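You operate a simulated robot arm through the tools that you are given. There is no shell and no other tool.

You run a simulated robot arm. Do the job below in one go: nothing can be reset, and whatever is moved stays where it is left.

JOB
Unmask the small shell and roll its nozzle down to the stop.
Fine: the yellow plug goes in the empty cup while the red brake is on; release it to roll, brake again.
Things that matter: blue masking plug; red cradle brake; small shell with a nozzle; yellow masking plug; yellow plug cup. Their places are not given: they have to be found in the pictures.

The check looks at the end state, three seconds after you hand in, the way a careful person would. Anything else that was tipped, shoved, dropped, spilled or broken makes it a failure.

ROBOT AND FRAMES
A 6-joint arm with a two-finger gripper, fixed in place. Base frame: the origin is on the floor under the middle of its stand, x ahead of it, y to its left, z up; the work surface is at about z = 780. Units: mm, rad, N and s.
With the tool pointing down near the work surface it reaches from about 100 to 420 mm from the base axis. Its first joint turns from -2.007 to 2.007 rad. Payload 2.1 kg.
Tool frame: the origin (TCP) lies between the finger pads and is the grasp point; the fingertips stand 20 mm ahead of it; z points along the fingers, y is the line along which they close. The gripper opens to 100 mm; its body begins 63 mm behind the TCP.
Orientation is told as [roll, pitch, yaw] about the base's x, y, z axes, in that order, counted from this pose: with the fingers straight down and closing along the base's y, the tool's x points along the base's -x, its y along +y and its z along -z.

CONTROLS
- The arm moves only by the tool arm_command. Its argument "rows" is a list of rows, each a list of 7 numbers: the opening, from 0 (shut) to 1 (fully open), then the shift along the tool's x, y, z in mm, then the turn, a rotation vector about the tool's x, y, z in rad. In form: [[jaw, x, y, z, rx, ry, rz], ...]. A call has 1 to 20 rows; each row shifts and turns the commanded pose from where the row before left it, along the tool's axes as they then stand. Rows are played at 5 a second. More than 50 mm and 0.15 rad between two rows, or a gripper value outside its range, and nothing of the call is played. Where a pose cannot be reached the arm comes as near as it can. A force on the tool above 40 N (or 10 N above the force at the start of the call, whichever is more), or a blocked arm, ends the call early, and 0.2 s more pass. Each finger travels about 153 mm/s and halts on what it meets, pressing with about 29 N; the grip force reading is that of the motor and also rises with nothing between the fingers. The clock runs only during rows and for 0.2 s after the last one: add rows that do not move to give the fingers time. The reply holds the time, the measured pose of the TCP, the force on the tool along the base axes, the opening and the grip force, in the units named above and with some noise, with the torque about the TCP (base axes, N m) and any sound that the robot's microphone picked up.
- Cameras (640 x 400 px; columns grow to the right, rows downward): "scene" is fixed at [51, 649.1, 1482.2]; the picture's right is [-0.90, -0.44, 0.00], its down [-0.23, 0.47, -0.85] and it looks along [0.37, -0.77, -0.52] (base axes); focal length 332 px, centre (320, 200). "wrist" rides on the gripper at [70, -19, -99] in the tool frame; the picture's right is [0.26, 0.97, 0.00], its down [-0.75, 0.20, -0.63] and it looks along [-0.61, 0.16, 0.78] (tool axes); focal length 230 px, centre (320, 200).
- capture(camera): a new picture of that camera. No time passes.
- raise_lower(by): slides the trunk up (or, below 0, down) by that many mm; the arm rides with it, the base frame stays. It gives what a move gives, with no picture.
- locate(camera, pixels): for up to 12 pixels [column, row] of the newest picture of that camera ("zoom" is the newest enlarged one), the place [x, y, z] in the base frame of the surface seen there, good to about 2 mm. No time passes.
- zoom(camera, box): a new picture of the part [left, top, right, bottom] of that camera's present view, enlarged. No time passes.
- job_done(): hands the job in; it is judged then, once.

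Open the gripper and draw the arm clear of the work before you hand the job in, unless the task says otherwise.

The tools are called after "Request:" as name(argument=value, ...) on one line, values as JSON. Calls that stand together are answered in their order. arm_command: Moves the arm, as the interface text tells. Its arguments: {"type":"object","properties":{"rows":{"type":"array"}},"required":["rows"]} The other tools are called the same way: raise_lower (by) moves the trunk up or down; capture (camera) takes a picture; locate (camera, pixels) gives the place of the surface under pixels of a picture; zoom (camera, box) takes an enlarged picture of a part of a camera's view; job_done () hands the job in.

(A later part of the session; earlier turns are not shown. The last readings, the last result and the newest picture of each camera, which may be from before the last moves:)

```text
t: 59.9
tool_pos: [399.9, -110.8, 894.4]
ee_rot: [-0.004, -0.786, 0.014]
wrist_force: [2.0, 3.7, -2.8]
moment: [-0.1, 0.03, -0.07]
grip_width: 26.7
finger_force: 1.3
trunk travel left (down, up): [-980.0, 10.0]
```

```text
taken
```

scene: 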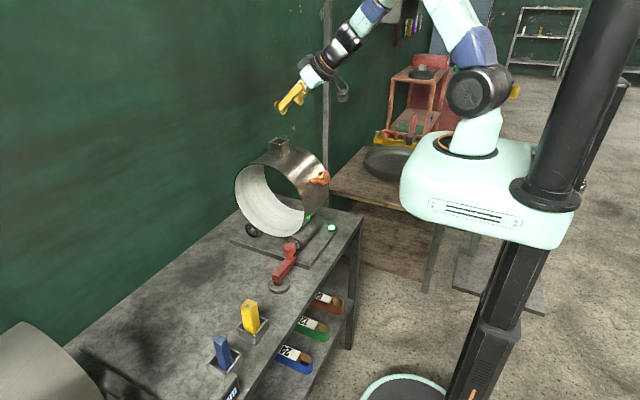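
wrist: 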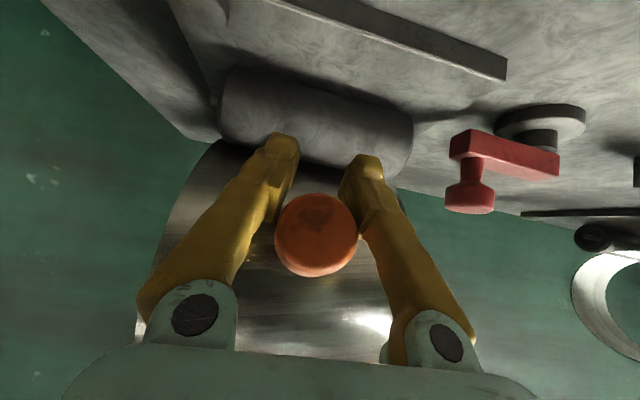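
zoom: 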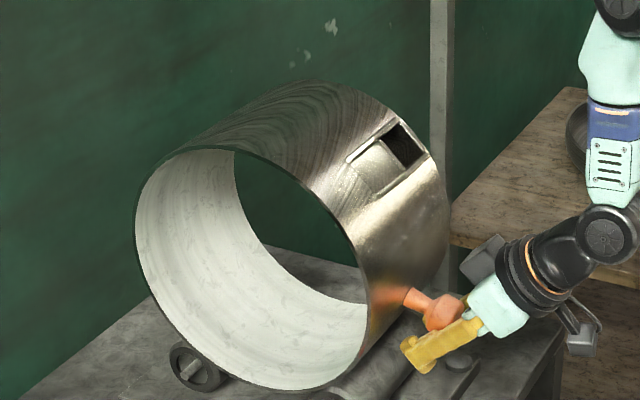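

The handle slipped out of the fingers (width 26.7) and the shell did not move in the last steps. I locate the nozzle and handle to get the present angle.

Request:
locate(camera="zoom", pixels=[[398, 122], [430, 155], [385, 195], [348, 160], [375, 170], [445, 315], [430, 322], [413, 298], [400, 150], [420, 300]])

Request:
locate(camera="wrist", pixels=[[318, 235], [280, 235], [355, 240], [318, 197], [318, 272], [320, 100], [320, 130]])

Request:
capture(camera="scene")

```text
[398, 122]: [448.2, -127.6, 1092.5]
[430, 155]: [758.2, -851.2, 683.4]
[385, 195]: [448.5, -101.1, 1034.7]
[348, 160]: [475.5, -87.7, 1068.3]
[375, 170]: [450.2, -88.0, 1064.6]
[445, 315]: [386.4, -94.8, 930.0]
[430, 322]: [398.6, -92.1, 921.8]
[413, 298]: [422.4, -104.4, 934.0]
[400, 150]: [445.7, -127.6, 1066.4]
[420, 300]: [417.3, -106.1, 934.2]
```

```text
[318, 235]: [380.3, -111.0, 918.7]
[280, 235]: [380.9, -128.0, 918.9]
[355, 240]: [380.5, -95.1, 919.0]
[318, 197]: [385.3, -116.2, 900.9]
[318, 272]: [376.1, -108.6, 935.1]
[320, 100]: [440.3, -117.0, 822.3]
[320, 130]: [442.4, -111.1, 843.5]
```

```text
taken
```

scene: 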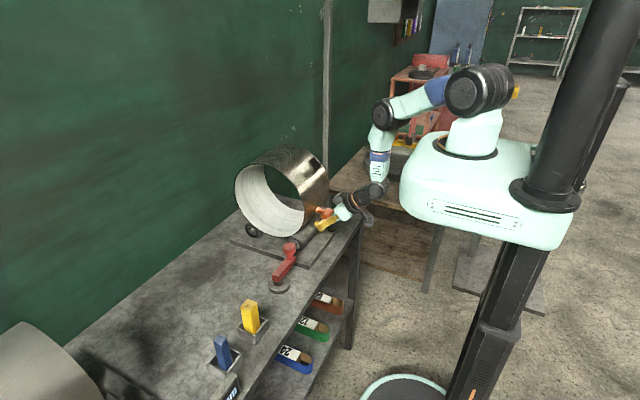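

The handle face is at (380,-111,919), so the shell has turned 43.5°. I open the fingers and withdraw up and back from around the handle, then will test by pressing on it from above.

Request:
arm_command(rows=[[0.4, 0, 0, 0, 0, 0, 0], [0.6, 0, 0, 0, 0, 0, 0], [0.75, 0, 0, 0, 0, 0, 0], [0.75, 0, 0, 0, 0, 0, 0], [0.75, -10.2, 0, -15.4, 0, 0, 0], [0.75, -10.2, 0, -15.4, 0, 0, 0], [0.75, -10.2, 0, -15.4, 0, 0, 0], [0.75, -10.2, 0, -15.4, 0, 0, 0], [0.75, -10.2, 0, -15.4, 0, 0, 0], [0.75, 0, 0, 0, 0, 0, 0]])

Request:
capture(camera="wrist")

Request:
zoom(camera="scene", box=[210, 120, 370, 240])

```text
t: 62.1
tool_pos: [383.5, -111.8, 985.8]
ee_rot: [-0.001, -0.788, 0.014]
wrist_force: [-0.4, 0.0, -0.3]
moment: [0.01, -0.01, 0.01]
grip_width: 75.0
finger_force: 0.0
trunk travel left (down, up): [-980.0, 10.0]
```

```text
taken
```

wrist: 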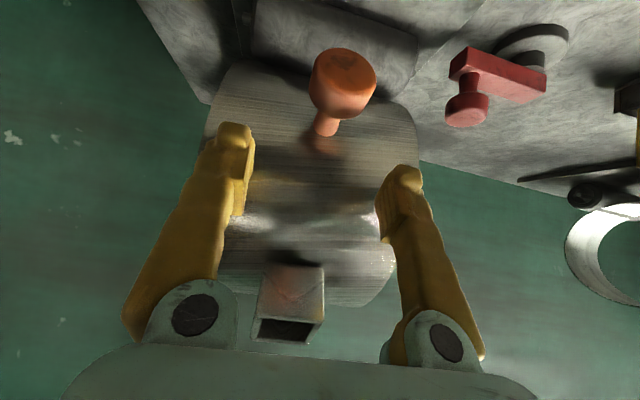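

```text
3.33 times, centred on (290, 180) of scene
```

zoom: 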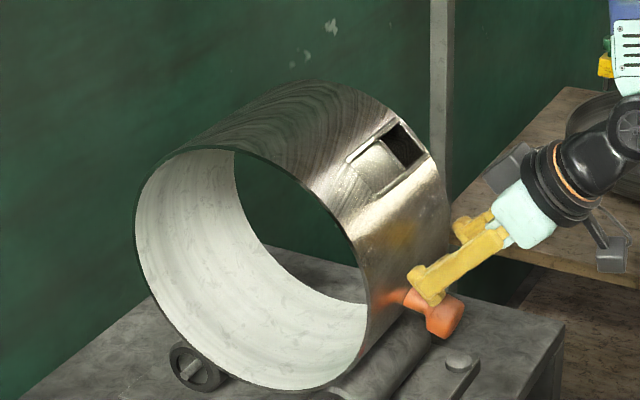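

The fingers are clear and the shell stayed put. I measure the handle position again, then close the fingers to press on it.

Request:
locate(camera="wrist", pixels=[[345, 70], [315, 70], [374, 78], [340, 105], [328, 125], [345, 52], [265, 285], [290, 270], [322, 285]])

Request:
zoom(camera="scene", box=[280, 190, 360, 250])

```text
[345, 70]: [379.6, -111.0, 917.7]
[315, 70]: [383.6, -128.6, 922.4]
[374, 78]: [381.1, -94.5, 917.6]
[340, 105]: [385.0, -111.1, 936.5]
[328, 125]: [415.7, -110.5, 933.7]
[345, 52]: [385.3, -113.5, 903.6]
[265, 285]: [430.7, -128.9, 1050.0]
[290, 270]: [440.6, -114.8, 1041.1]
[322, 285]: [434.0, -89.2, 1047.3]
```

```text
6.67 times, centred on (320, 220) of scene
```

zoom: 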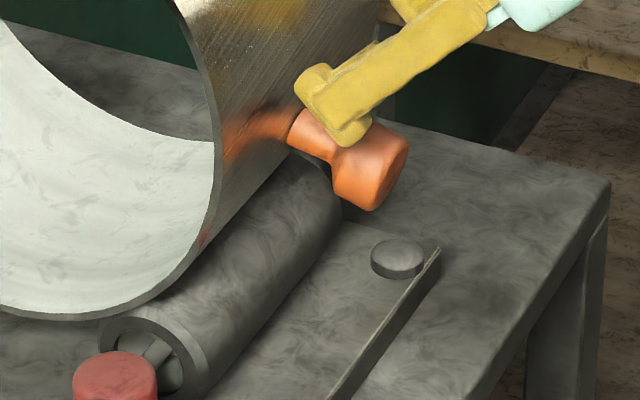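

Handle is at 107° and its top at (385,-111,936). I close the fingers and come down until just above it.

Request:
arm_command(rows=[[0.4, 0, 0, 0, 0, 0, 0], [0.1, 0, 0, 0, 0, 0, 0], [0.0, 0, 0, 0, 0, 0, 0], [0.0, 0, 0, 0, 0, 0, 0], [0.0, 5, 0.5, 5, 0, 0, 0], [0.0, 5, 0, 5, 0, 0, 0], [0.0, 4, 0, 4, 0, 0, 0], [0.0, 0, 0, 0, 0, 0, 0]])

Request:
capture(camera="wrist")

Request:
zoom(camera="scene", box=[280, 190, 360, 250])

```text
t: 63.9
tool_pos: [383.7, -111.1, 966.6]
ee_rot: [-0.003, -0.786, 0.012]
wrist_force: [0.1, 0.1, 0.0]
moment: [-0.02, -0.03, 0.01]
grip_width: 0.2
finger_force: 28.3
trunk travel left (down, up): [-980.0, 10.0]
```

```text
taken
```

wrist: 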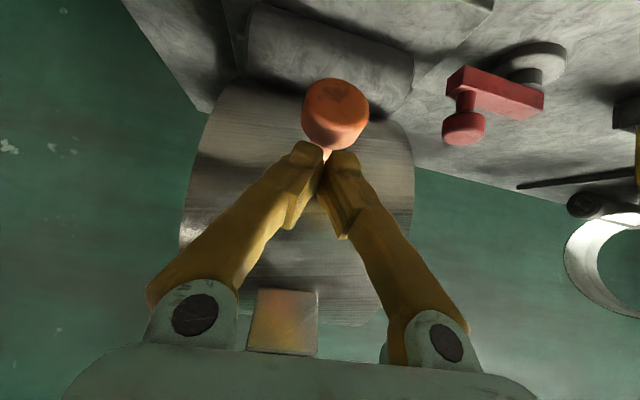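

```text
6.67 times, centred on (320, 220) of scene
```

zoom: 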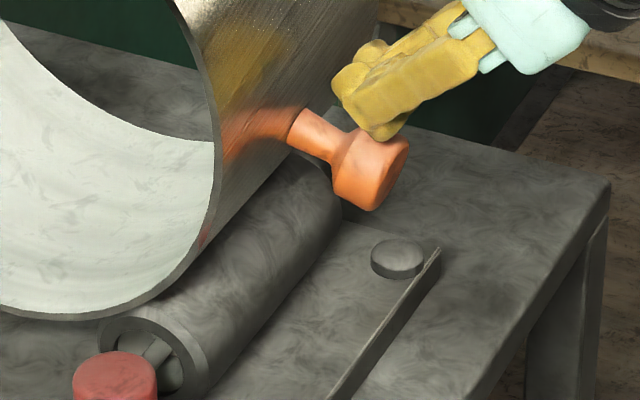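

Fingertips are right above the handle head. I press down along the tangent in 2 mm steps.

Request:
arm_command(rows=[[0.0, 0.93, 0, 1.77, 0, 0, 0], [0.0, 0.93, 0, 1.77, 0, 0, 0], [0.0, 0.93, 0, 1.77, 0, 0, 0], [0.0, 0.93, 0, 1.77, 0, 0, 0], [0.0, 0.93, 0, 1.77, 0, 0, 0], [0.0, 0, 0, 0, 0, 0, 0]])

```text
t: 65.3
tool_pos: [386.4, -111.0, 956.5]
ee_rot: [-0.002, -0.787, 0.013]
wrist_force: [-0.7, 0.5, -1.1]
moment: [-0.01, 0.01, -0.01]
grip_width: 0.2
finger_force: 28.6
trunk travel left (down, up): [-980.0, 10.0]
```

No contact yet. I continue pressing in the same small steps.

Request:
arm_command(rows=[[0.0, 0.93, 0, 1.77, 0, 0, 0], [0.0, 0.93, 0, 1.77, 0, 0, 0], [0.0, 0.93, 0, 1.77, 0, 0, 0], [0.0, 0.93, 0, 1.77, 0, 0, 0], [0.0, 0, 0, 0, 0, 0, 0]])

Request:
capture(camera="wrist")

Request:
zoom(camera="scene", box=[280, 190, 360, 250])

```text
t: 66.3
tool_pos: [385.4, -111.2, 955.2]
ee_rot: [-0.011, -0.806, 0.022]
wrist_force: [-11.1, 2.8, 23.2]
moment: [0.11, 0.17, 0.2]
grip_width: 0.0
finger_force: 28.7
trunk travel left (down, up): [-980.0, 10.0]
stopped in row 4: the force on the tool passed its limit at 43 N (the readings are from after the stop); the commanded pose is now the measured one
```

```text
taken
```

wrist: 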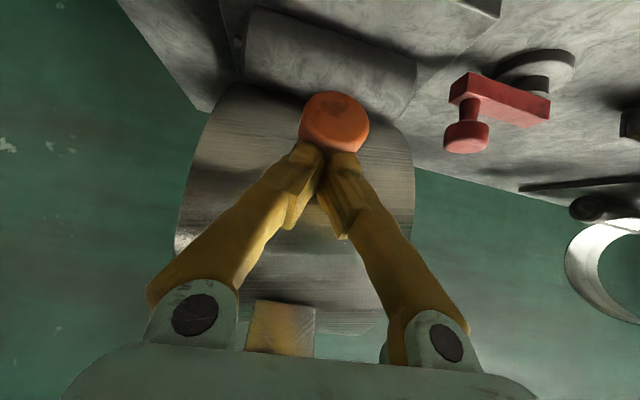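

```text
6.67 times, centred on (320, 220) of scene
```

zoom: 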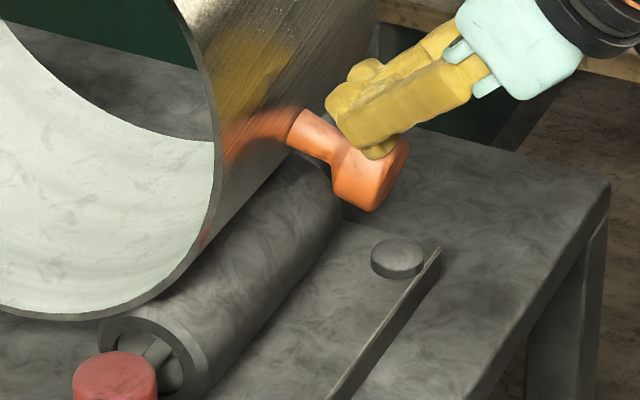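

At 43 N the handle does not move further, so the shell is on its hard stop. I check the handle's position under the press to make sure it is fully there.

Request:
locate(camera="wrist", pixels=[[335, 115], [303, 115], [366, 125], [333, 148], [340, 97], [285, 320], [470, 110], [505, 100], [465, 135]])

Request:
zoom(camera="scene", box=[210, 120, 370, 240])

Request:
zoom(camera="wrist", box=[220, 0, 420, 160])

```text
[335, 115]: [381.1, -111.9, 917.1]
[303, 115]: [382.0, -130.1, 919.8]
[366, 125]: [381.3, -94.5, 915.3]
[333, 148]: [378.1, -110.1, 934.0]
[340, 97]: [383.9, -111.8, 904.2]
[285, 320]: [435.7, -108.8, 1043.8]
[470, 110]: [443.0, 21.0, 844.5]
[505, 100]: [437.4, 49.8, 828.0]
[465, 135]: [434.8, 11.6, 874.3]
```

```text
3.33 times, centred on (290, 180) of scene
```

zoom: 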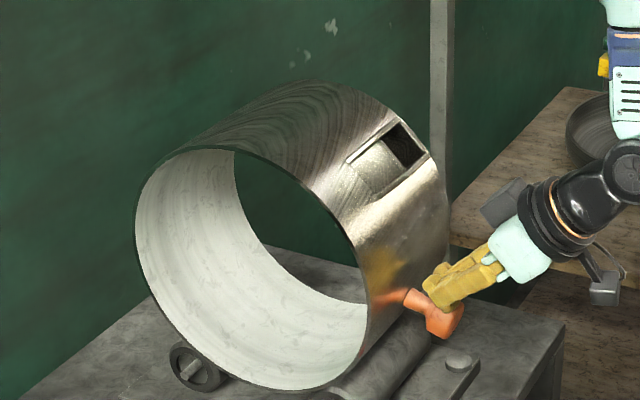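

```text
2.50 times, centred on (320, 80) of wrist
```

zoom: 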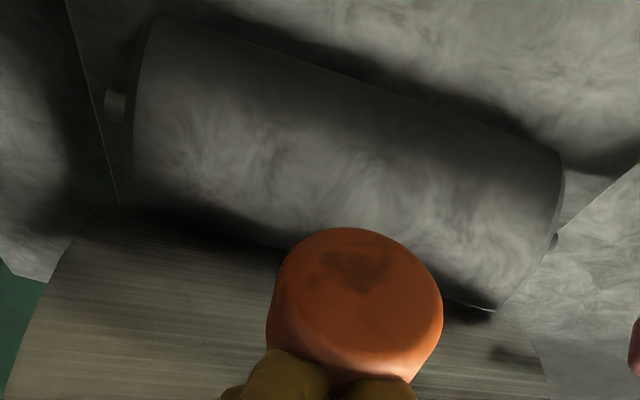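

The handle is steady at 107.5° under the press, so the shell sits on the stop. I back the fingers off up and away, then slide along +y on the robot side of the shell toward the brake lever.

Request:
arm_command(rows=[[0.0, -4, 0, -10, 0, 0, 0], [0.0, -4, 0, -10, 0, 0, 0], [0.0, -4, 0, -11, 0, 0, 0], [0.0, 0, 0, 0, 0, 0, 0]])

Request:
capture(camera="wrist")

Request:
zoom(camera="scene", box=[210, 120, 370, 240])

```text
t: 67.3
tool_pos: [378.2, -113.4, 982.6]
ee_rot: [-0.008, -0.797, 0.016]
wrist_force: [-0.5, 0.8, 0.6]
moment: [0.0, -0.01, 0.01]
grip_width: 0.0
finger_force: 28.7
trunk travel left (down, up): [-980.0, 10.0]
```

```text
taken
```

wrist: 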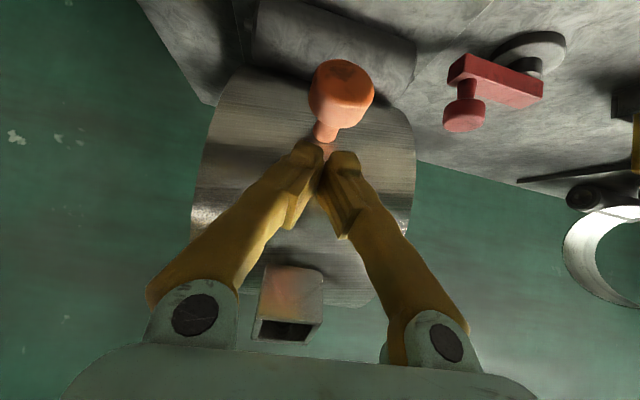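

```text
3.33 times, centred on (290, 180) of scene
```

zoom: 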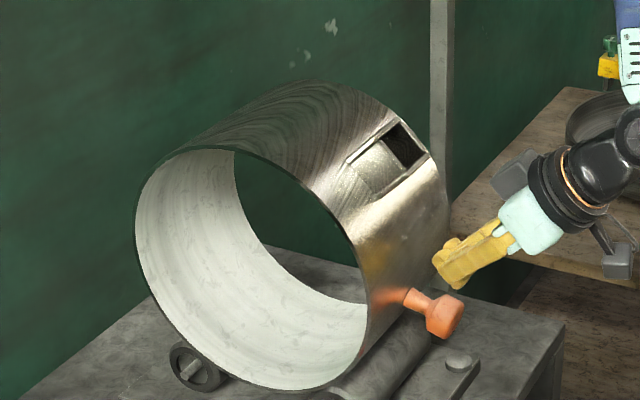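

The shell holds its place with the handle free. I slide along +y past the shell's front at this height.

Request:
arm_command(rows=[[0.0, 0, 20, 0, 0, 0, 0], [0.0, 0, 20, 0, 0, 0, 0], [0.0, 0, 20, 0, 0, 0, 0], [0.0, 0, 20, 0, 0, 0, 0], [0.0, 0, 20, 0, 0, 0, 0], [0.0, 0, 20, 0, 0, 0, 0], [0.0, 0, 20, 0, 0, 0, 0], [0.0, 0, 0, 0, 0, 0, 0]])

Request:
capture(camera="wrist")

Request:
capture(camera="scene")

```text
t: 69.1
tool_pos: [376.5, 27.4, 981.4]
ee_rot: [-0.007, -0.799, 0.015]
wrist_force: [-0.1, -0.7, 0.5]
moment: [-0.02, -0.02, -0.01]
grip_width: 0.2
finger_force: 29.1
trunk travel left (down, up): [-980.0, 10.0]
```

```text
taken
```

wrist: 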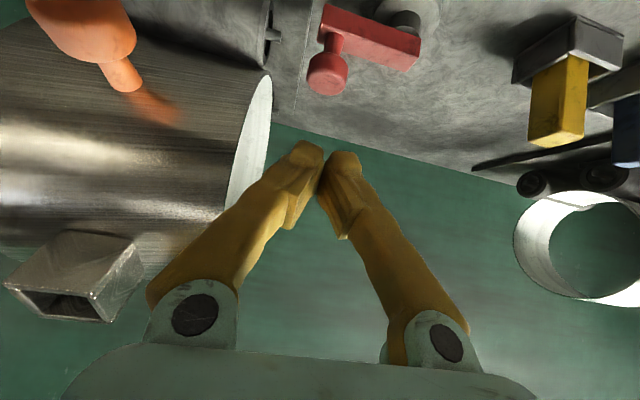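

```text
taken
```

scene: 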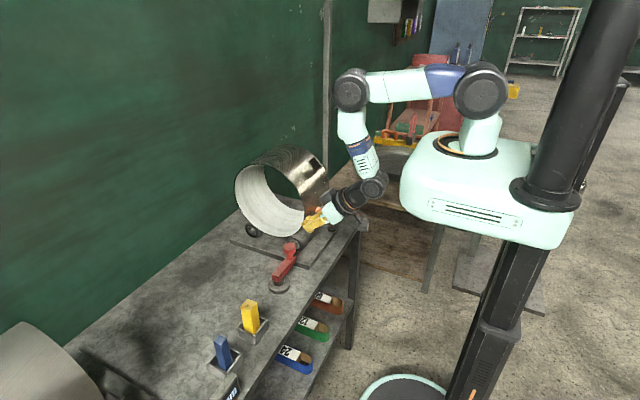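

I'm in front of the lever with no trouble. I locate the lever's knob, arm and pivot from this view.

Request:
locate(camera="wrist", pixels=[[327, 80], [308, 75], [347, 75], [327, 58], [325, 92], [335, 45], [340, 22], [400, 62], [412, 45], [365, 38], [400, 10], [435, 20]])

Request:
zoom(camera="wrist", box=[280, 0, 460, 120])

Request:
zoom(camera="scene", box=[230, 220, 350, 310])

```text
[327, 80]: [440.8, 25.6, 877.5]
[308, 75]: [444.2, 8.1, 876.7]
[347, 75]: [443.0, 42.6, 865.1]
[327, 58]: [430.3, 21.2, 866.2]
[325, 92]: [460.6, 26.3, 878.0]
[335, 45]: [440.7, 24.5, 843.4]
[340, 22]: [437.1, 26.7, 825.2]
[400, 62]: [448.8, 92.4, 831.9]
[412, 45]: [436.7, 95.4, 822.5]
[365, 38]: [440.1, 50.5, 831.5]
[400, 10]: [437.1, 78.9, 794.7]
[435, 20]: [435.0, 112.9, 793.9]
```

```text
3.33 times, centred on (370, 60) of wrist
```

zoom: 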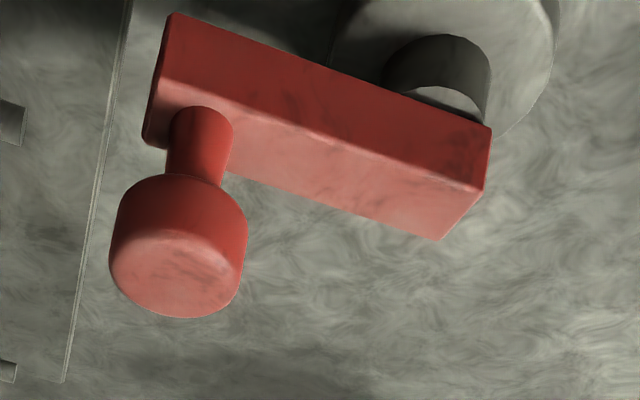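

```text
4.44 times, centred on (290, 265) of scene
```

zoom: 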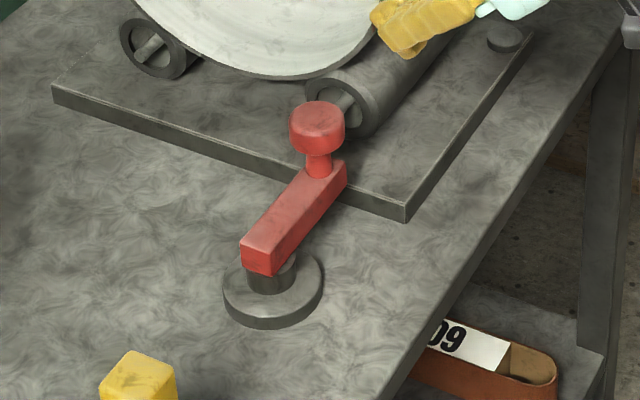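

Knob centre is (446,25), top z 877; lever pivot near (446,90). I lower the trunk 113 mm, which keeps the fingers clear at x≈376 and puts the TCP at knob height.

Request:
raise_lower(by=-112)

Request:
capture(camera="wrist")

Request:
zoom(camera="scene", box=[230, 200, 370, 310])

```text
t: 70.5
tool_pos: [376.2, 26.5, 868.8]
ee_rot: [-0.008, -0.798, 0.018]
wrist_force: [-0.6, -0.5, 0.9]
moment: [0.01, 0.04, 0.0]
grip_width: 0.0
finger_force: 29.2
trunk travel left (down, up): [-868.0, 122.0]
```

```text
taken
```

wrist: 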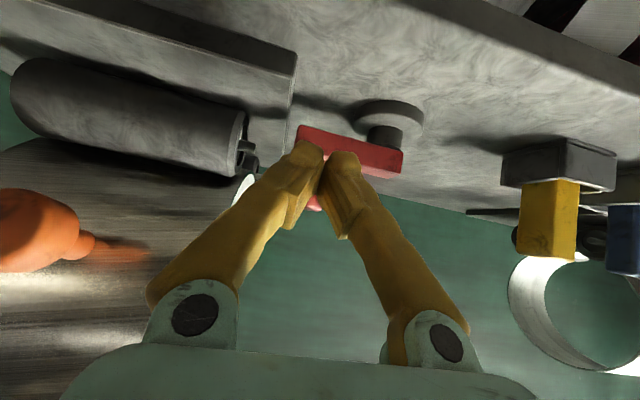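

```text
3.64 times, centred on (300, 255) of scene
```

zoom: 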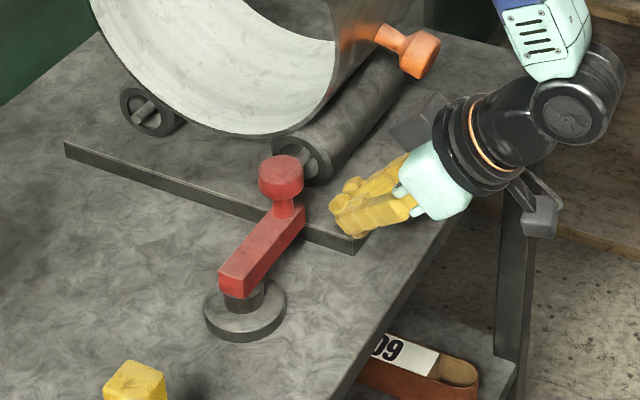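

The gripper is level with the knob on its robot side. I open to 46 mm and advance +x about 70 mm so the fingers straddle the knob.

Request:
arm_command(rows=[[0.46, 0, -1.5, 0, 0, 0, 0], [0.46, 0, 0, 0, 0, 0, 0], [0.46, -9.8, 0, 10, 0, 0, 0], [0.46, -9.8, 0, 10, 0, 0, 0], [0.46, -9.8, 0, 10, 0, 0, 0], [0.46, 0, 0, 0, 0, 0, 0]])

Request:
capture(camera="wrist")

Request:
zoom(camera="scene", box=[230, 200, 370, 310])

```text
t: 71.9
tool_pos: [418.1, 25.4, 868.7]
ee_rot: [-0.007, -0.797, 0.018]
wrist_force: [0.0, 0.1, 0.3]
moment: [-0.02, 0.03, -0.01]
grip_width: 46.0
finger_force: 0.1
trunk travel left (down, up): [-868.0, 122.0]
```

```text
taken
```

wrist: 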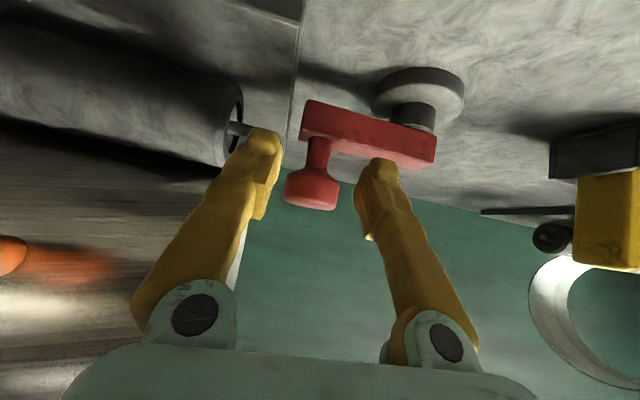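

```text
3.64 times, centred on (300, 255) of scene
```

zoom: 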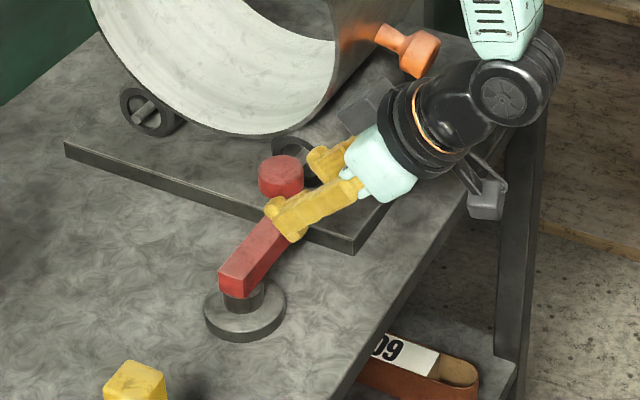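

I check how near the small grey box on the gripper's upper side (zoom (365,105)) is to the shell's front rim.

Request:
locate(camera="zoom", pixels=[[350, 110], [365, 125], [385, 95], [375, 110], [488, 205], [338, 112], [340, 90]])

Request:
locate(camera="wrist", pixels=[[312, 190], [287, 190], [338, 192], [312, 205], [320, 150], [238, 128], [262, 140]])

```text
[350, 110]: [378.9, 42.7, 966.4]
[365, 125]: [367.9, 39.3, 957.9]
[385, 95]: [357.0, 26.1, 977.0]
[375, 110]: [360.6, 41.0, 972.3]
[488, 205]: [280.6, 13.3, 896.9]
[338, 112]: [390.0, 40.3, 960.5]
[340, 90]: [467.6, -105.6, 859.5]
```

```text
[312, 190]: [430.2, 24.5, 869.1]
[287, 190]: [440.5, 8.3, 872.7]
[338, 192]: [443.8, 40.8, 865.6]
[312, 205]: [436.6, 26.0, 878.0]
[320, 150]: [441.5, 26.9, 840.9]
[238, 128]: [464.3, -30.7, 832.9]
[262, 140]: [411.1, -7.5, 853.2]
```

The box stays at y>20, well clear of the shell (y<-32). I advance the remaining 28 mm and close on the knob.

Request:
arm_command(rows=[[0.46, -9.8, -0.2, 10, 0, 0, 0], [0.46, -9.8, -0.2, 10, 0, 0, 0], [0.46, 0, 0, 0, 0, 0, 0], [0.3, 0, 0, 0, 0, 0, 0], [0.2, 0, 0, 0, 0, 0, 0], [0.2, 0, 0, 0, 0, 0, 0]])

Request:
capture(camera="wrist")

```text
t: 73.3
tool_pos: [447.3, 26.5, 868.8]
ee_rot: [-0.007, -0.797, 0.017]
wrist_force: [1.4, 2.1, -1.3]
moment: [-0.01, 0.0, 0.03]
grip_width: 33.9
finger_force: 44.9
trunk travel left (down, up): [-868.0, 122.0]
```

```text
taken
```

wrist: 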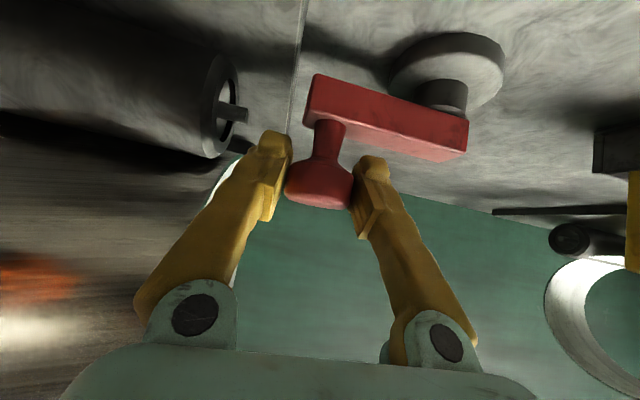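

The knob is gripped. I drive it back along its arc about (446,90), R≈65, the first 22°, and watch the force.

Request:
arm_command(rows=[[0.2, -5.9, 0.56, 6.1, 0, 0, 0], [0.2, -5.8, 1.6, 5.9, 0, 0, 0], [0.2, -5.65, 2.7, 5.8, 0, 0, 0], [0.2, 0, 0, 0, 0, 0, 0]])

Request:
capture(camera="wrist")

```text
t: 74.3
tool_pos: [471.5, 29.0, 869.6]
ee_rot: [-0.005, -0.796, 0.012]
wrist_force: [-3.0, -12.0, -4.9]
moment: [-0.41, 0.17, 0.43]
grip_width: 29.8
finger_force: 44.8
trunk travel left (down, up): [-868.0, 122.0]
```

```text
taken
```

wrist: 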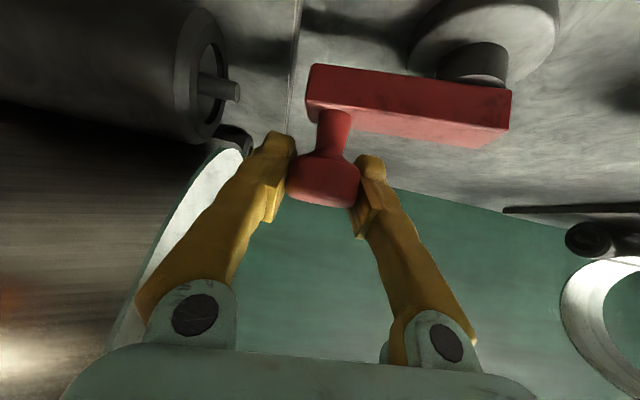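

The grip shrank to 29.8 mm, so the knob lags a little behind the pads. I check where the lever actually is.

Request:
locate(camera="wrist", pixels=[[322, 190], [290, 185], [358, 190], [322, 203], [330, 130], [310, 90], [510, 110], [505, 140], [500, 70]])

Request:
zoom(camera="scene", box=[230, 200, 370, 310])

```text
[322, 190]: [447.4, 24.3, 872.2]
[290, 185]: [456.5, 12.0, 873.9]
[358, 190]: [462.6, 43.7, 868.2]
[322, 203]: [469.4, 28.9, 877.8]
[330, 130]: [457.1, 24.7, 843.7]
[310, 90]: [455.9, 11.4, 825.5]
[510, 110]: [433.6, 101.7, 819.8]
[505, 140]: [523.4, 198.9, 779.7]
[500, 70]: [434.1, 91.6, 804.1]
```

```text
3.64 times, centred on (300, 255) of scene
```

zoom: 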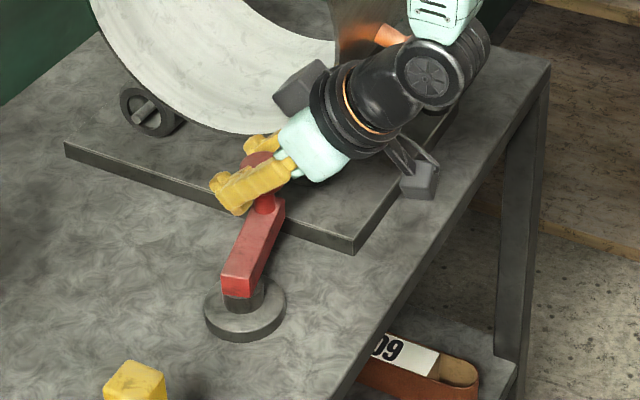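

The lever did move (knob now ≈(463,27)) but slips along the pads since I push parallel to them. I open, centre on the knob, and yaw the gripper 0.6 rad so a pad pushes squarely.

Request:
arm_command(rows=[[0.35, 0, 0, 0, 0, 0, 0], [0.5, 0, 0, 0, 0, 0, 0], [0.5, 0, 0, 0, 0, 0, 0], [0.5, 5.9, -0.5, -6.1, 0, 0, 0], [0.5, 0, 0, 0, 0.107, 0, 0.105], [0.5, 0, 0, 0, 0.107, 0, 0.105], [0.5, 0, 0, 0, 0.107, 0, 0.105], [0.5, 0, 0, 0, 0.107, 0, 0.105], [0.5, 0, 0, 0, 0, 0, 0]])

Request:
capture(camera="wrist")

Request:
zoom(camera="scene", box=[230, 200, 370, 310])

```text
t: 76.3
tool_pos: [462.2, 30.9, 869.0]
ee_rot: [-0.005, -0.799, -0.588]
wrist_force: [0.9, -0.5, -1.0]
moment: [0.03, 0.0, 0.0]
grip_width: 50.1
finger_force: 0.0
trunk travel left (down, up): [-868.0, 122.0]
```

```text
taken
```

wrist: 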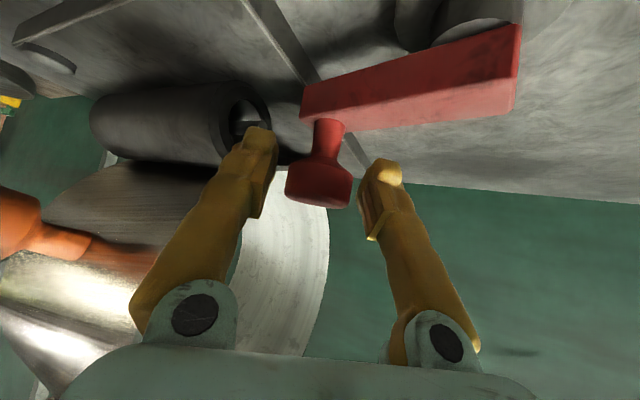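

```text
3.64 times, centred on (300, 255) of scene
```

zoom: 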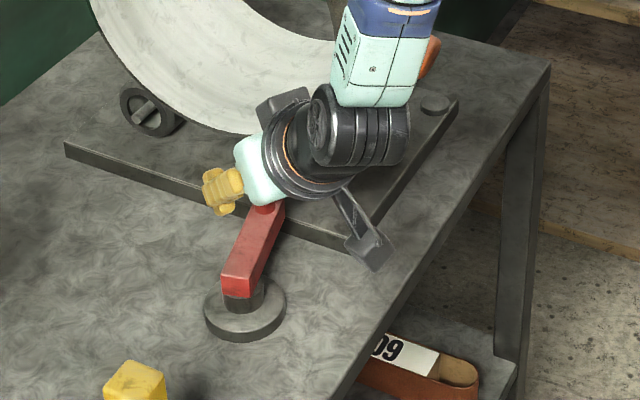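

The knob is centred between the fingers. I close and drive it along the arc to about φ≈37°.

Request:
arm_command(rows=[[0.35, 0, 0, 0, 0, 0, 0], [0.2, 0, 0, 0, 0, 0, 0], [0.2, 0, 0, 0, 0, 0, 0], [0.2, -3.66, 6.74, 3.75, 0, 0, 0], [0.2, -2.94, 7.38, 3.01, 0, 0, 0], [0.2, -2.3, 7.85, 2.36, 0, 0, 0], [0.2, -1.54, 8.21, 1.58, 0, 0, 0], [0.2, -0.77, 8.43, 0.79, 0, 0, 0], [0.2, 0, 0, 0, 0, 0, 0]])

Request:
capture(camera="wrist")

Request:
zoom(camera="scene", box=[230, 200, 370, 310])

```text
t: 78.3
tool_pos: [501.4, 45.7, 869.0]
ee_rot: [0.003, -0.795, -0.59]
wrist_force: [14.5, -32.6, -6.2]
moment: [-0.32, 0.19, 0.78]
grip_width: 30.2
finger_force: 44.5
trunk travel left (down, up): [-868.0, 122.0]
```

```text
taken
```

wrist: 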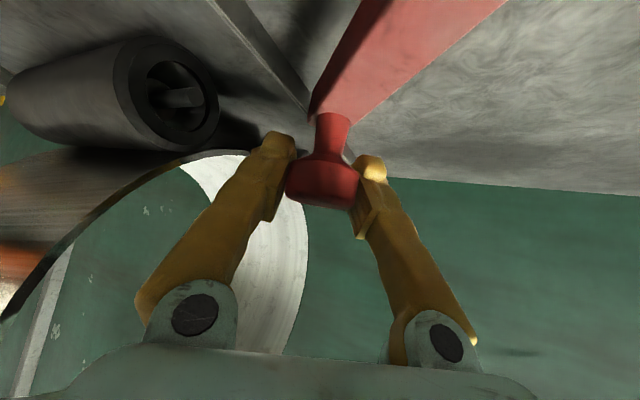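

```text
3.64 times, centred on (300, 255) of scene
```

zoom: 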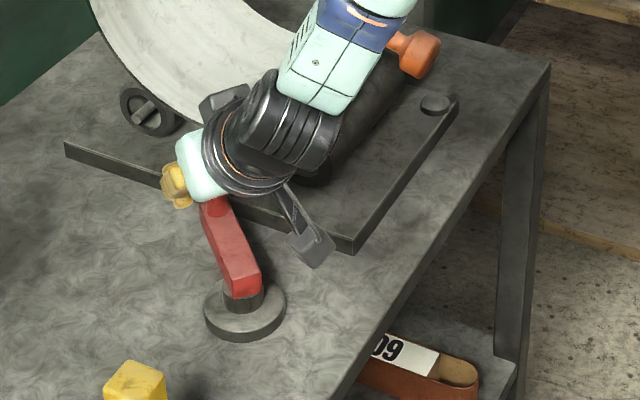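

The force is mostly radial (my arc is too tight). I locate the knob to correct the path.

Request:
locate(camera="wrist", pixels=[[322, 190], [290, 185], [358, 190], [322, 203], [332, 130], [345, 60]])

Request:
locate(camera="zoom", pixels=[[215, 210], [260, 275], [220, 282], [237, 250], [243, 338], [205, 305], [286, 305]])

```text
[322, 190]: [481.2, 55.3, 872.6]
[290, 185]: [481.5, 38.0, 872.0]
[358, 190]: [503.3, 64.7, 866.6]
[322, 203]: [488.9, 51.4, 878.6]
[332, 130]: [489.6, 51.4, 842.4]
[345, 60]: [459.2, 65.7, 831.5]
```

```text
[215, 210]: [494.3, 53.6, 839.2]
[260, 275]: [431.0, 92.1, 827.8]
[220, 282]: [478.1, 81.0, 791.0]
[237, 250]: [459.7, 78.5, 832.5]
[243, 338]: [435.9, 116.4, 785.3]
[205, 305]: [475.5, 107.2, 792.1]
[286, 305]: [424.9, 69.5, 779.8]
```

The tapered fingers squeeze the round knob outward. I open slightly to 43 mm so the fingers just cage it, then continue pushing it along the arc with one pad.

Request:
arm_command(rows=[[0.35, 0, 0, 0, 0, 0, 0], [0.43, 0, 0, 0, 0, 0, 0], [0.43, 0, 0, 0, 0, 0, 0]])

Request:
capture(camera="wrist")

```text
t: 79.1
tool_pos: [498.6, 53.6, 868.6]
ee_rot: [-0.004, -0.799, -0.587]
wrist_force: [-0.7, 0.2, -0.5]
moment: [-0.02, -0.01, 0.0]
grip_width: 43.1
finger_force: 0.1
trunk travel left (down, up): [-868.0, 122.0]
```

```text
taken
```

wrist: 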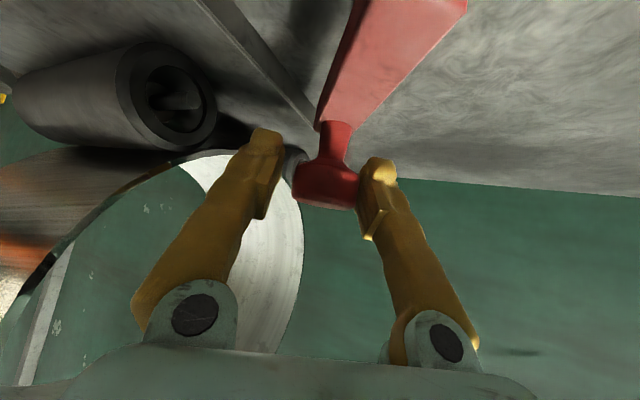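

The cage is around the knob with no load. I continue the arc in steps to near φ=0.

Request:
arm_command(rows=[[0.43, 0, 8.5, 0, 0, 0, 0], [0.43, 0.74, 8.43, -0.76, 0, 0, 0], [0.43, 1.57, 8.24, -1.61, 0, 0, 0], [0.43, 0, 0, 0, 0, 0, 0]])

Request:
capture(camera="wrist")

Request:
zoom(camera="scene", box=[230, 200, 370, 310])

```text
t: 80.1
tool_pos: [507.6, 75.9, 869.8]
ee_rot: [-0.002, -0.797, -0.586]
wrist_force: [-1.3, -3.7, -1.7]
moment: [-0.02, -0.01, -0.01]
grip_width: 45.8
finger_force: 2.1
trunk travel left (down, up): [-868.0, 122.0]
```

```text
taken
```

wrist: 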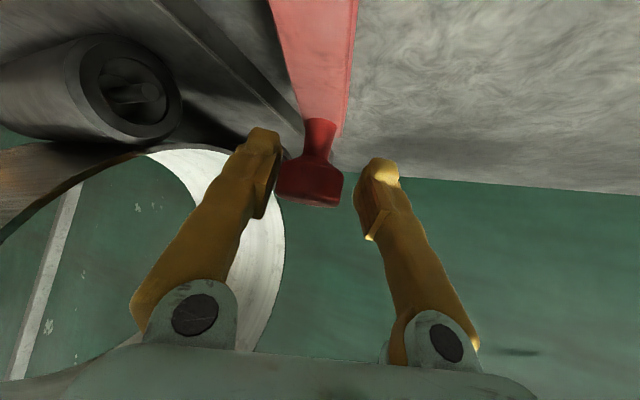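

```text
3.64 times, centred on (300, 255) of scene
```

zoom: 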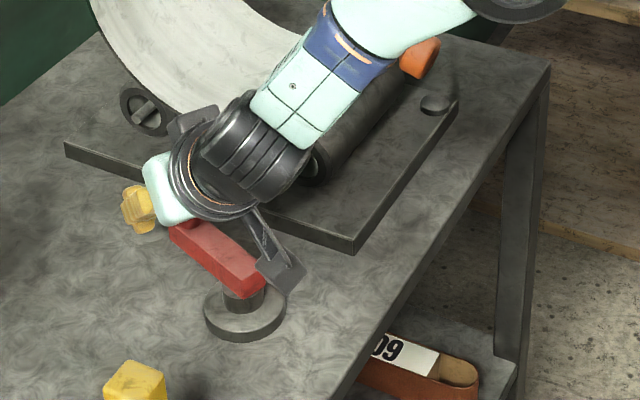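

The lever is back to about φ≈20° with the left pad pushing the knob. I continue through φ=0 with slight overshoot until the stop is felt.

Request:
arm_command(rows=[[0.43, 2.29, 7.79, -2.35, 0, 0, 0], [0.43, 2.95, 7.4, -3.02, 0, 0, 0], [0.43, 0, 0, 0, 0, 0, 0]])

Request:
capture(camera="wrist")

```text
t: 80.9
tool_pos: [509.2, 94.3, 869.9]
ee_rot: [-0.001, -0.798, -0.587]
wrist_force: [-1.2, -2.9, -0.1]
moment: [0.0, 0.05, 0.0]
grip_width: 45.3
finger_force: 1.7
trunk travel left (down, up): [-868.0, 122.0]
```

```text
taken
```

wrist: 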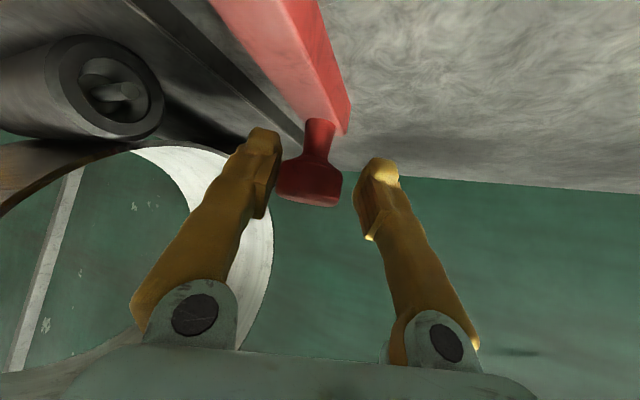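

The force is still small, so the stop is not reached yet. I push further toward +y in 3 mm steps.

Request:
locate(camera="wrist", pixels=[[310, 185], [280, 185], [342, 190], [318, 130], [310, 202]])

Request:
arm_command(rows=[[0.43, 1.17, 2.5, -1.2, 0, 0, 0], [0.43, 1.17, 2.5, -1.2, 0, 0, 0], [0.43, 0, 0, 0, 0, 0, 0]])

```text
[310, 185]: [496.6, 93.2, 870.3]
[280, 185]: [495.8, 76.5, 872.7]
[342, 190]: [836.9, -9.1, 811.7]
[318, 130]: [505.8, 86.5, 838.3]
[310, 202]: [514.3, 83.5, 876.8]
```

```text
t: 81.7
tool_pos: [508.7, 97.2, 868.6]
ee_rot: [0.0, -0.796, -0.587]
wrist_force: [-0.3, -4.7, 0.3]
moment: [-0.06, -0.01, 0.03]
grip_width: 45.9
finger_force: 2.3
trunk travel left (down, up): [-868.0, 122.0]
```

Knob was at about y 85 (it started at 89). I push another 6 mm toward +y.

Request:
arm_command(rows=[[0.43, 1.17, 2.5, -1.2, 0, 0, 0], [0.43, 1.17, 2.5, -1.2, 0, 0, 0], [0.43, 0, 0, 0, 0, 0, 0]])

Request:
capture(camera="wrist")

Request:
zoom(camera="scene", box=[230, 200, 370, 310])

```text
t: 82.5
tool_pos: [506.2, 103.6, 870.5]
ee_rot: [-0.002, -0.798, -0.587]
wrist_force: [-2.2, -6.6, -0.7]
moment: [-0.03, -0.05, -0.02]
grip_width: 48.0
finger_force: 3.5
out of reach, approached as far as the arm can: row 2
trunk travel left (down, up): [-868.0, 122.0]
```

```text
taken
```

wrist: 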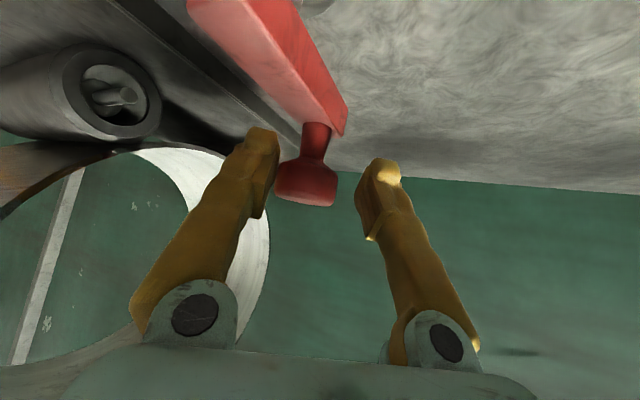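

```text
3.64 times, centred on (300, 255) of scene
```

zoom: 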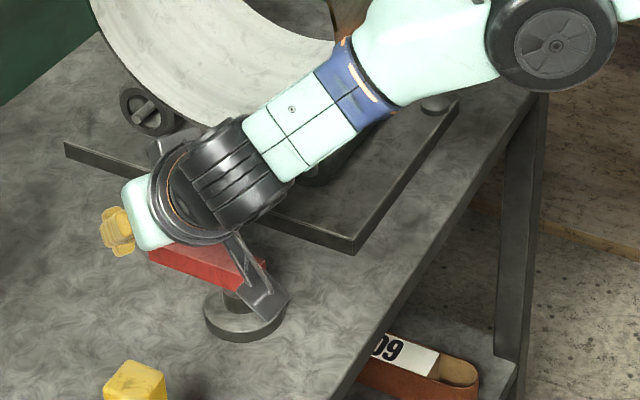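

The single pad gives way and this yaw is near the reach limit. I locate the knob, then turn back to straight yaw around it and grip it as I did at the start.

Request:
locate(camera="wrist", pixels=[[305, 185], [278, 180], [333, 190], [316, 130], [306, 203], [290, 60]])

Request:
arm_command(rows=[[0.6, 0, 0, 0, 0, 0, 0], [0.6, 0, 0, 0, 0, 0, 0]])

```text
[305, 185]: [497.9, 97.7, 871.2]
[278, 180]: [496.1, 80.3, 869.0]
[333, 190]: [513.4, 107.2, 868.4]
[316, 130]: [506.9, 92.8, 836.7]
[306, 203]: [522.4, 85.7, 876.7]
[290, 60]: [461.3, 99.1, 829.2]
```

```text
t: 83.1
tool_pos: [507.0, 104.4, 870.6]
ee_rot: [-0.005, -0.798, -0.585]
wrist_force: [0.1, -0.2, 0.0]
moment: [0.07, 0.03, 0.06]
grip_width: 60.2
finger_force: 0.0
trunk travel left (down, up): [-868.0, 122.0]
```

The knob is back at (510,89), its original place. To confirm it is seated, I centre on it, turn to zero yaw, and grip again.

Request:
arm_command(rows=[[0.6, -3.9, -5.3, 4, 0, 0, 0], [0.6, -3.9, -5.3, 4, 0, 0, 0], [0.6, 0, 0, 0, -0.1045, 0, -0.1023], [0.6, 0, 0, 0, -0.1045, 0, -0.1023], [0.6, 0, 0, 0, -0.1045, 0, -0.1023], [0.6, 0, 0, 0, -0.1045, 0, -0.1023], [0.6, 3.6, 0, 3.5, 0, 0, 0], [0.6, 0, 0, 0, 0, 0, 0]])

Request:
capture(camera="wrist")

Request:
zoom(camera="scene", box=[230, 200, 370, 310])

```text
t: 84.9
tool_pos: [510.7, 88.4, 865.2]
ee_rot: [-0.005, -0.799, -0.001]
wrist_force: [0.0, 0.5, 0.3]
moment: [-0.03, 0.0, 0.01]
grip_width: 60.0
finger_force: 0.1
trunk travel left (down, up): [-868.0, 122.0]
```

```text
taken
```

wrist: 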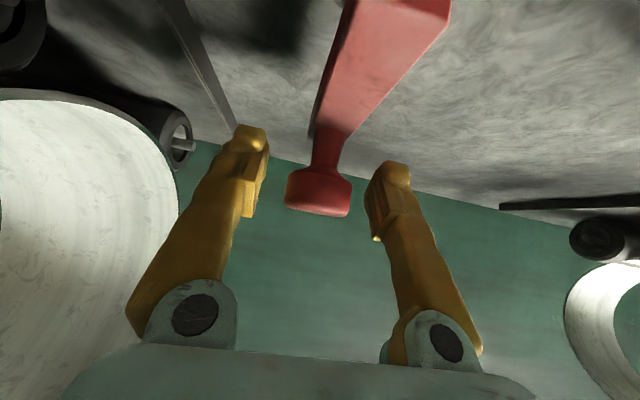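

```text
3.64 times, centred on (300, 255) of scene
```

zoom: 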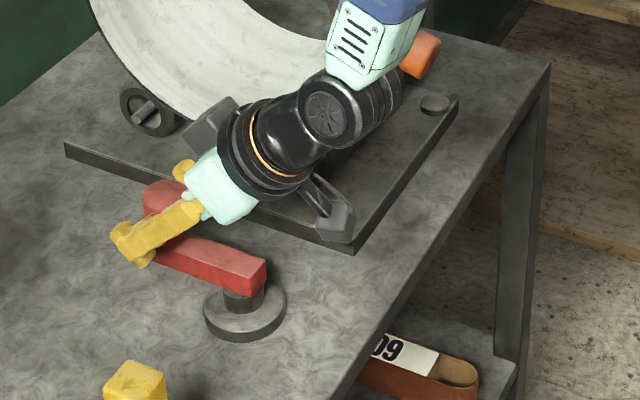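

The lever matches its original position. I grip the knob and press toward +y to confirm it sits on its stop.

Request:
arm_command(rows=[[0.4, 0, 0, 0, 0, 0, 0], [0.2, 0, 0, 0, 0, 0, 0], [0.2, 0, 0, 0, 0, 0, 0], [0.2, 0, 2, 0, 0, 0, 0], [0.2, 0, 2, 0, 0, 0, 0], [0.2, 0, 2, 0, 0, 0, 0], [0.2, 0, 2, 0, 0, 0, 0], [0.2, 0, 0, 0, 0, 0, 0]])

```text
t: 86.7
tool_pos: [509.7, 91.1, 864.7]
ee_rot: [0.008, -0.796, -0.01]
wrist_force: [-1.1, -30.0, -6.0]
moment: [-0.36, -0.47, -0.31]
grip_width: 33.6
finger_force: 45.0
trunk travel left (down, up): [-868.0, 122.0]
```

It is blocked at 30 N, so the brake lever is fully seated. I remove the side load, open, and back out along the tool axis.

Request:
arm_command(rows=[[0.2, 0, -2.5, 0, 0, 0, 0], [0.2, 0, -2.5, 0, 0, 0, 0], [0.35, 0, 0, 0, 0, 0, 0], [0.5, 0, 0, 0, 0, 0, 0], [0.6, 0, 0, 0, 0, 0, 0], [0.6, 0, 0, 0, 0, 0, 0], [0.6, 0, 0, -15, 0, 0, 0], [0.6, 0, 0, -25, 0, 0, 0], [0.6, 0, 0, -30, 0, 0, 0], [0.6, 0, 0, -30, 0, 0, 0], [0.6, 0, 0, 0, 0, 0, 0]])

Request:
capture(camera="wrist")

Request:
capture(camera="scene")

```text
t: 89.1
tool_pos: [438.1, 93.4, 936.8]
ee_rot: [-0.005, -0.797, -0.001]
wrist_force: [-0.5, -0.4, 0.3]
moment: [0.01, 0.01, 0.01]
grip_width: 60.0
finger_force: 0.0
trunk travel left (down, up): [-868.0, 122.0]
```

```text
taken
```

wrist: 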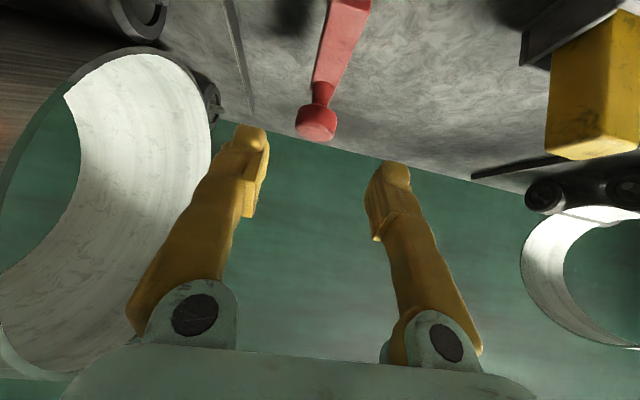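

```text
taken
```

scene: 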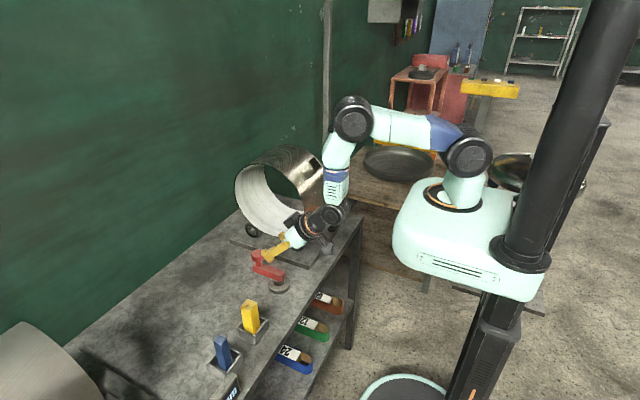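

Brake is on again. I raise the trunk to get the arm clear and look at the whole scene, lamp included.

Request:
raise_lower(by=120)

Request:
arm_command(rows=[[0.6, -14, 12, -14, 0, 0, 0], [0.6, -14, 12, -14, 0, 0, 0], [0.6, -14, 12, -14, 0, 0, 0], [0.6, -14, 12, -14, 0, 0, 0], [0.6, -14, 12, -14, 0, 0, 0], [0.6, -14, 12, -14, 0, 0, 0], [0.6, -14, 12, -14, 0, 0, 0], [0.6, 0, 0, 0, 0, 0, 0]])

Request:
capture(camera="scene")

Request:
zoom(camera="scene", box=[210, 120, 370, 300])

```text
t: 90.6
tool_pos: [439.0, 93.9, 1056.1]
ee_rot: [-0.006, -0.799, 0.002]
wrist_force: [-0.1, 0.2, -0.5]
moment: [0.01, -0.02, -0.02]
grip_width: 60.1
finger_force: 0.0
trunk travel left (down, up): [-988.0, 2.0]
```

```text
t: 92.4
tool_pos: [437.2, 178.0, 1194.0]
ee_rot: [-0.006, -0.798, 0.002]
wrist_force: [1.0, 0.8, 0.5]
moment: [-0.01, 0.02, 0.01]
grip_width: 60.1
finger_force: 0.1
trunk travel left (down, up): [-988.0, 2.0]
```

```text
taken
```

scene: 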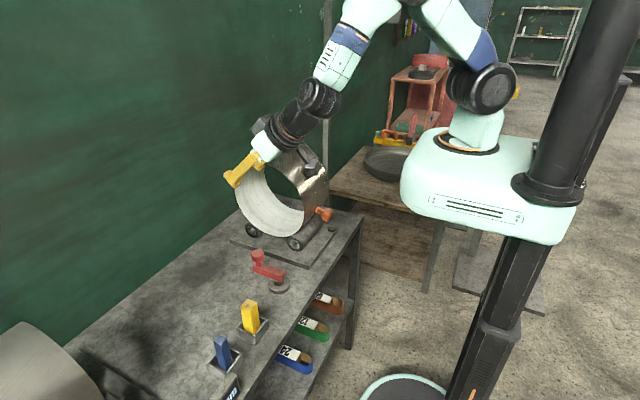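

```text
2.22 times, centred on (290, 210) of scene
```

zoom: 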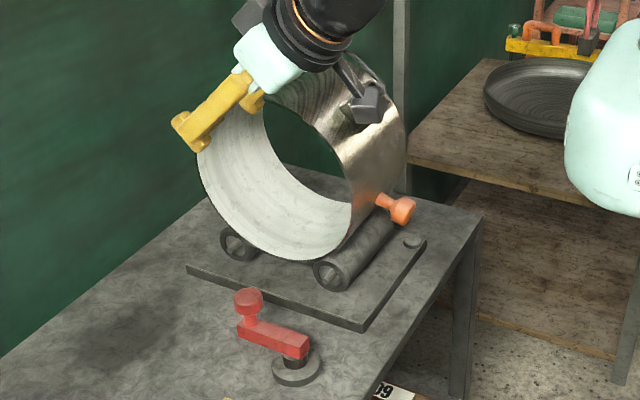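

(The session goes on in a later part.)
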